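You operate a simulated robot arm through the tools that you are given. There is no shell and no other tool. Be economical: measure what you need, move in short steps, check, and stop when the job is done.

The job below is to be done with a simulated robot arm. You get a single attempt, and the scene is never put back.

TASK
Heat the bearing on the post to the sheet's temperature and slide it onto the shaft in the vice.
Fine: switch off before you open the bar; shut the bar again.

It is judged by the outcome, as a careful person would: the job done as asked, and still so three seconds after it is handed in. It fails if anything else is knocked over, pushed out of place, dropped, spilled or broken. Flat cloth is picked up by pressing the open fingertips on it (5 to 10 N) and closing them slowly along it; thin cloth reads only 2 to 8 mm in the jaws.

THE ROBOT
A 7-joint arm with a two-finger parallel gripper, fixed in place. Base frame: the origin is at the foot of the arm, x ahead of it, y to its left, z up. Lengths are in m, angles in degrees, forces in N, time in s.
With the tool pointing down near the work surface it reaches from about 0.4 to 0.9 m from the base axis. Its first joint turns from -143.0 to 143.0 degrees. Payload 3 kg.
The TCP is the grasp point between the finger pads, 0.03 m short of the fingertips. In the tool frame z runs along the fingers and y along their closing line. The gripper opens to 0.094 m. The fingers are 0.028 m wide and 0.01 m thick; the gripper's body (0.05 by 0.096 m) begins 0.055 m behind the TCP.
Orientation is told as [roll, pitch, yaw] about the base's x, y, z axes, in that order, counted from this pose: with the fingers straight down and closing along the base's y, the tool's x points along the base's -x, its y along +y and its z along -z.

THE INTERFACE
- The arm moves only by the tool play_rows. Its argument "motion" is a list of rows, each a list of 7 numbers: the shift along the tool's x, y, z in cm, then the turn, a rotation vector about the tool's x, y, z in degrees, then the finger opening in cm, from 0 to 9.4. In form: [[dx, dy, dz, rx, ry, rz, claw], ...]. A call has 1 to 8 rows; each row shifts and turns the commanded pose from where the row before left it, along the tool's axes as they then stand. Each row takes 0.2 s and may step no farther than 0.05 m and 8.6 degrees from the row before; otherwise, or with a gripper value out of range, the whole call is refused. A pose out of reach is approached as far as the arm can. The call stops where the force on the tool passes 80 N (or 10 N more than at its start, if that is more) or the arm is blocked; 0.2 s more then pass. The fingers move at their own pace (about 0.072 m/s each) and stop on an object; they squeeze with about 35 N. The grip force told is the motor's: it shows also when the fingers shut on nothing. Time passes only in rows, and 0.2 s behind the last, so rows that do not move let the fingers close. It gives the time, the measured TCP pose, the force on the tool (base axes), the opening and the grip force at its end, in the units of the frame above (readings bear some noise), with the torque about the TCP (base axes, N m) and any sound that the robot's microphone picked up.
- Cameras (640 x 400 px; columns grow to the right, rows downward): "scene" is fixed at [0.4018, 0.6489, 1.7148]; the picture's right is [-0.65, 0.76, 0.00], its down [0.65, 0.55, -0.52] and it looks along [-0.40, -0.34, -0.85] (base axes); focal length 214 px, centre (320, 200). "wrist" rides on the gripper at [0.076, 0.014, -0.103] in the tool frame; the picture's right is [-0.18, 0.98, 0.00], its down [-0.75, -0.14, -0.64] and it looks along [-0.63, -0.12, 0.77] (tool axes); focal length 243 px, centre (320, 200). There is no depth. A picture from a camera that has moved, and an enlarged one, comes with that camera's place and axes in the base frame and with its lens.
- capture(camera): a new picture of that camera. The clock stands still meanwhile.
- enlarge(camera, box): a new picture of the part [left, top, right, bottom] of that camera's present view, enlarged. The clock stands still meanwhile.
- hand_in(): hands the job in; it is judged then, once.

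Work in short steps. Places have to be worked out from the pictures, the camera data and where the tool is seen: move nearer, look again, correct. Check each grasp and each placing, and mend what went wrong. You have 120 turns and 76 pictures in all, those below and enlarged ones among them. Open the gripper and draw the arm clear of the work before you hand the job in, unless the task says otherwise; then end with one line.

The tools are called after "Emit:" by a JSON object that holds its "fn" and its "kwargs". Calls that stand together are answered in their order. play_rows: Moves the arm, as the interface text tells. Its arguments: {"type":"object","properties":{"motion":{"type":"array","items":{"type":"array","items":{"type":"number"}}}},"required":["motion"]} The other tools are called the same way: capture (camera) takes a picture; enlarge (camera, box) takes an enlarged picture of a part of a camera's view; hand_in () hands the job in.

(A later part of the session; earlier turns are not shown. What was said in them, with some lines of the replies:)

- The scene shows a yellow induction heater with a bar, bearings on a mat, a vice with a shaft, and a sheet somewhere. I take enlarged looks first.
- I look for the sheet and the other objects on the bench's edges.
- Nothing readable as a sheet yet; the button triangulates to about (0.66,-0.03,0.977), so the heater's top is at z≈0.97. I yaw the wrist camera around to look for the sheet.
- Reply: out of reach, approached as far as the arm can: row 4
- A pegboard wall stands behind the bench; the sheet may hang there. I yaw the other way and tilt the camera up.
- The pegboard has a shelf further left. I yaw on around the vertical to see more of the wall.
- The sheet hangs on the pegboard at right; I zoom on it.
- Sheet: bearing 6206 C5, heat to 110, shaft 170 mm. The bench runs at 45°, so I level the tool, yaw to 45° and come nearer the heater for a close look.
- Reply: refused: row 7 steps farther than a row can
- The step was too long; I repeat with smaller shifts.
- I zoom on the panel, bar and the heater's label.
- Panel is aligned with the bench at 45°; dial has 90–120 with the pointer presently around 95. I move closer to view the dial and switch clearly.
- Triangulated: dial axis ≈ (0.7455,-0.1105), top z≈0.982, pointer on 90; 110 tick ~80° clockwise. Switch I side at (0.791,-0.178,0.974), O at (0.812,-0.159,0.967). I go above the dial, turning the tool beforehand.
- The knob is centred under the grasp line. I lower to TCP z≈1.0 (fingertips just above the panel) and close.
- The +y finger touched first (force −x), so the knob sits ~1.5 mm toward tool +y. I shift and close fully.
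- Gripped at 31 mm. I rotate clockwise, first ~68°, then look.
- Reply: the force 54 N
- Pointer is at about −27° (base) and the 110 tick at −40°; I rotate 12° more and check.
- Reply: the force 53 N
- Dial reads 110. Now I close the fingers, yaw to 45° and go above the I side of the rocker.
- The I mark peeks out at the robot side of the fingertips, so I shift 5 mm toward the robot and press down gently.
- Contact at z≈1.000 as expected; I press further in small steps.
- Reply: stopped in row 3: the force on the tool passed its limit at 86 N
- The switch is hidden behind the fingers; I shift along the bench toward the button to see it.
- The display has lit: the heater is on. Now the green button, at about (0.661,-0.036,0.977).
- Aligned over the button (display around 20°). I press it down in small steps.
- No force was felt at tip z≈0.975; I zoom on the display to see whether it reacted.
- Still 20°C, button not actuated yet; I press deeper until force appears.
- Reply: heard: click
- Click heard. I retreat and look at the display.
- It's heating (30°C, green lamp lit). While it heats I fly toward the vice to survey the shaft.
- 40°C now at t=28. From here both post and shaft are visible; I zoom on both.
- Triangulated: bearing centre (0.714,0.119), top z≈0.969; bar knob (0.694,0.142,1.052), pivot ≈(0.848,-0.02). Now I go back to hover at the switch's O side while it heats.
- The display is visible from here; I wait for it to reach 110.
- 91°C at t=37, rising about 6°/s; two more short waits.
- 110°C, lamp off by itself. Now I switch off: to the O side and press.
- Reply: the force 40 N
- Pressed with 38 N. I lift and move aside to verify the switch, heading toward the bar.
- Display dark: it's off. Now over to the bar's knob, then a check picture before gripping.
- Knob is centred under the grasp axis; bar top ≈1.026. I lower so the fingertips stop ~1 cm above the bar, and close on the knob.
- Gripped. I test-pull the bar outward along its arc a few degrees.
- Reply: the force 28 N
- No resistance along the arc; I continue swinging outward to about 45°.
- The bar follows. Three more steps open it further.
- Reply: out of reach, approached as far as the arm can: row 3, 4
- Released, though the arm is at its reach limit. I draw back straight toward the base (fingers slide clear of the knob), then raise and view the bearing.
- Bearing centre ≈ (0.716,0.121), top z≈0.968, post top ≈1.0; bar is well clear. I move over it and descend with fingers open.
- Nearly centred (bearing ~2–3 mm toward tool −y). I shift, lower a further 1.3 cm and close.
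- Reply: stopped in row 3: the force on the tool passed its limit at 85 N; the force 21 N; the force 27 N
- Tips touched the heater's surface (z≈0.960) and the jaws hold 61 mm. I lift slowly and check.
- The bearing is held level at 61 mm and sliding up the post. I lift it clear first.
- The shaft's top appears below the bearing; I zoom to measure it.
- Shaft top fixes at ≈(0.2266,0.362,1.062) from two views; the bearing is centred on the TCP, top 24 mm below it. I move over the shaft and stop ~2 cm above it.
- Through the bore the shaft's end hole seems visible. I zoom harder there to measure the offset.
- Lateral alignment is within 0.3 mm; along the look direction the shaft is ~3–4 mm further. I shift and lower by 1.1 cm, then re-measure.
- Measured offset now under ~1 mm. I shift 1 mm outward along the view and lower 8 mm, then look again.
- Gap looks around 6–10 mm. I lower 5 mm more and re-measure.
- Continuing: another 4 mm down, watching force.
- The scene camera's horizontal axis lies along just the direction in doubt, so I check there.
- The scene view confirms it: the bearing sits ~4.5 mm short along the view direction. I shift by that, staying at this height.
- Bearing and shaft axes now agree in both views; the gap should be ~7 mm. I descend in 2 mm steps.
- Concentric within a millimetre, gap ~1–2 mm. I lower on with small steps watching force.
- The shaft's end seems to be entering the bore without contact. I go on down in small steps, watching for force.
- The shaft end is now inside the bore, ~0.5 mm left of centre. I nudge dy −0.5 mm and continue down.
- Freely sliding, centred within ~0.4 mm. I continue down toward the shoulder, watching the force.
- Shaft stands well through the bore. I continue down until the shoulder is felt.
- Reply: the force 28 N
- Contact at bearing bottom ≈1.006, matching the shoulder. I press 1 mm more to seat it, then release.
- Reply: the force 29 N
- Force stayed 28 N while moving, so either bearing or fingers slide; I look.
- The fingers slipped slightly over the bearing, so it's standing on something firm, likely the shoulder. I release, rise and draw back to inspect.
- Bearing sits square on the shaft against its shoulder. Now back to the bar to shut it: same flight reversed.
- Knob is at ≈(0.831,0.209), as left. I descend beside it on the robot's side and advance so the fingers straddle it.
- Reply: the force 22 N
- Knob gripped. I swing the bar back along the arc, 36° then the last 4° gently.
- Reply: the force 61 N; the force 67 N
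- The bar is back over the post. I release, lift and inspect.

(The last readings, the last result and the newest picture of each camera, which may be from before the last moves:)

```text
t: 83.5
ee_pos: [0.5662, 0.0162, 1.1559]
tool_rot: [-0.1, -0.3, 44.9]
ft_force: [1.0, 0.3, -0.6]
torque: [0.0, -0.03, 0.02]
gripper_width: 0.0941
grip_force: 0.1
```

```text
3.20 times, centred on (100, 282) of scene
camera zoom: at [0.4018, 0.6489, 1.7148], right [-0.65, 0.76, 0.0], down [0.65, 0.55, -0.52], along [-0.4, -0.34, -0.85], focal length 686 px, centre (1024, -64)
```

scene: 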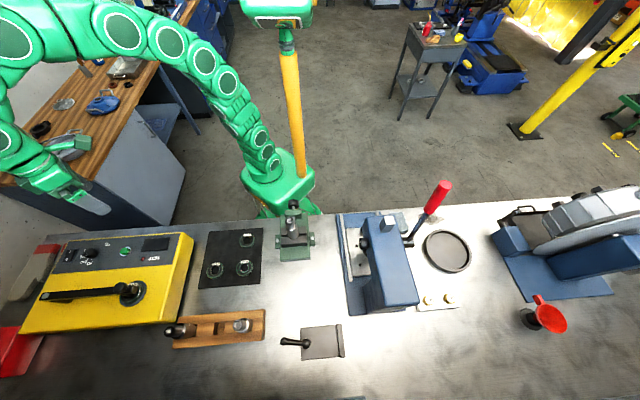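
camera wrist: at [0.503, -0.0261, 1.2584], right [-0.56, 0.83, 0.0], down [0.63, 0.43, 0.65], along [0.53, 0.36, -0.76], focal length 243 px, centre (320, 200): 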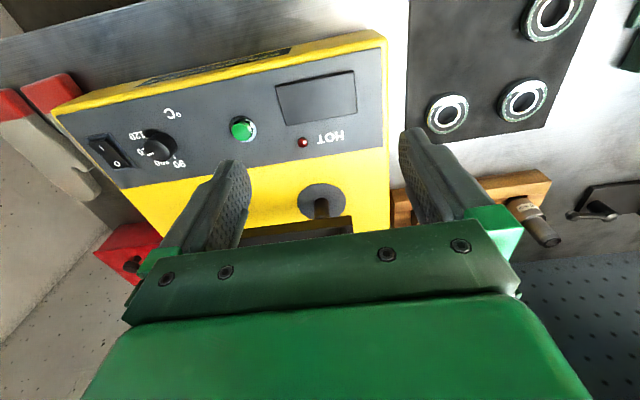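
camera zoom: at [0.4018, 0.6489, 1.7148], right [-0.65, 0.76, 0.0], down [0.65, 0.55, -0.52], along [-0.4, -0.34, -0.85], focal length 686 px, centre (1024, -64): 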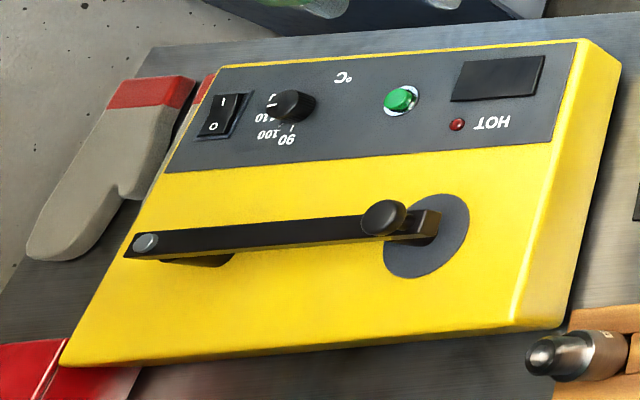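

The bar lies exactly as at the start, switch off. One last check on the bearing and whole bench.

Emit:
{"fn": "enlarge", "kwargs": {"camera": "scene", "box": [180, 190, 340, 290]}}

Emit:
{"fn": "capture", "kwargs": {"camera": "scene"}}

```text
4.00 times, centred on (260, 240) of scene
camera zoom: at [0.4018, 0.6489, 1.7148], right [-0.65, 0.76, 0.0], down [0.65, 0.55, -0.52], along [-0.4, -0.34, -0.85], focal length 858 px, centre (560, 40)
```

zoom: 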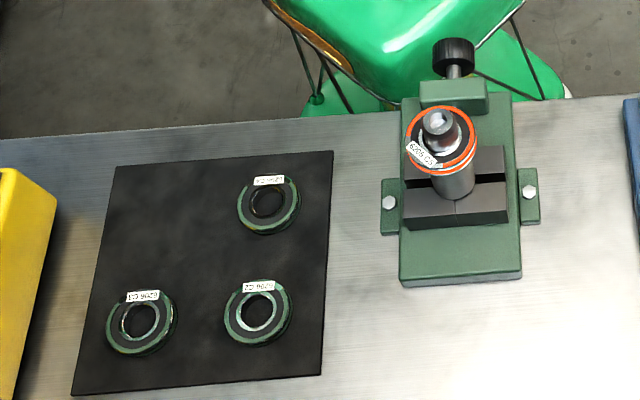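

```text
3 pictures are left
```

scene: 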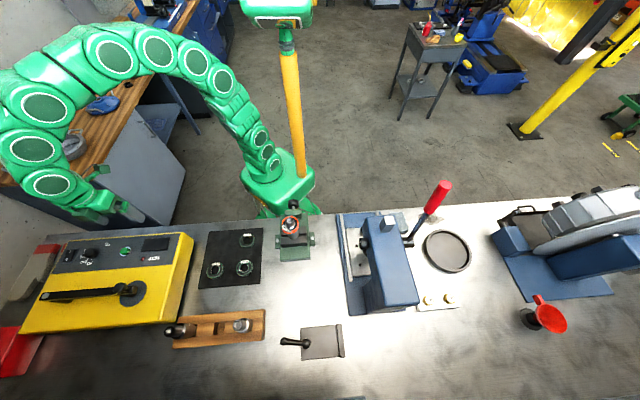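

Everything is in place: the bearing is on the shaft, the heater is off, the bar is shut and the arm is clear.

Emit:
{"fn": "hand_in", "kwargs": {}}

```text
The job is handed in.
```

I heated the 6206 C5 bearing to 110 °C as the sheet says and slid it onto the shaft in the vice, down to what appears to be the shoulder. The heater was switched off before I opened the bar, and the bar is shut again.
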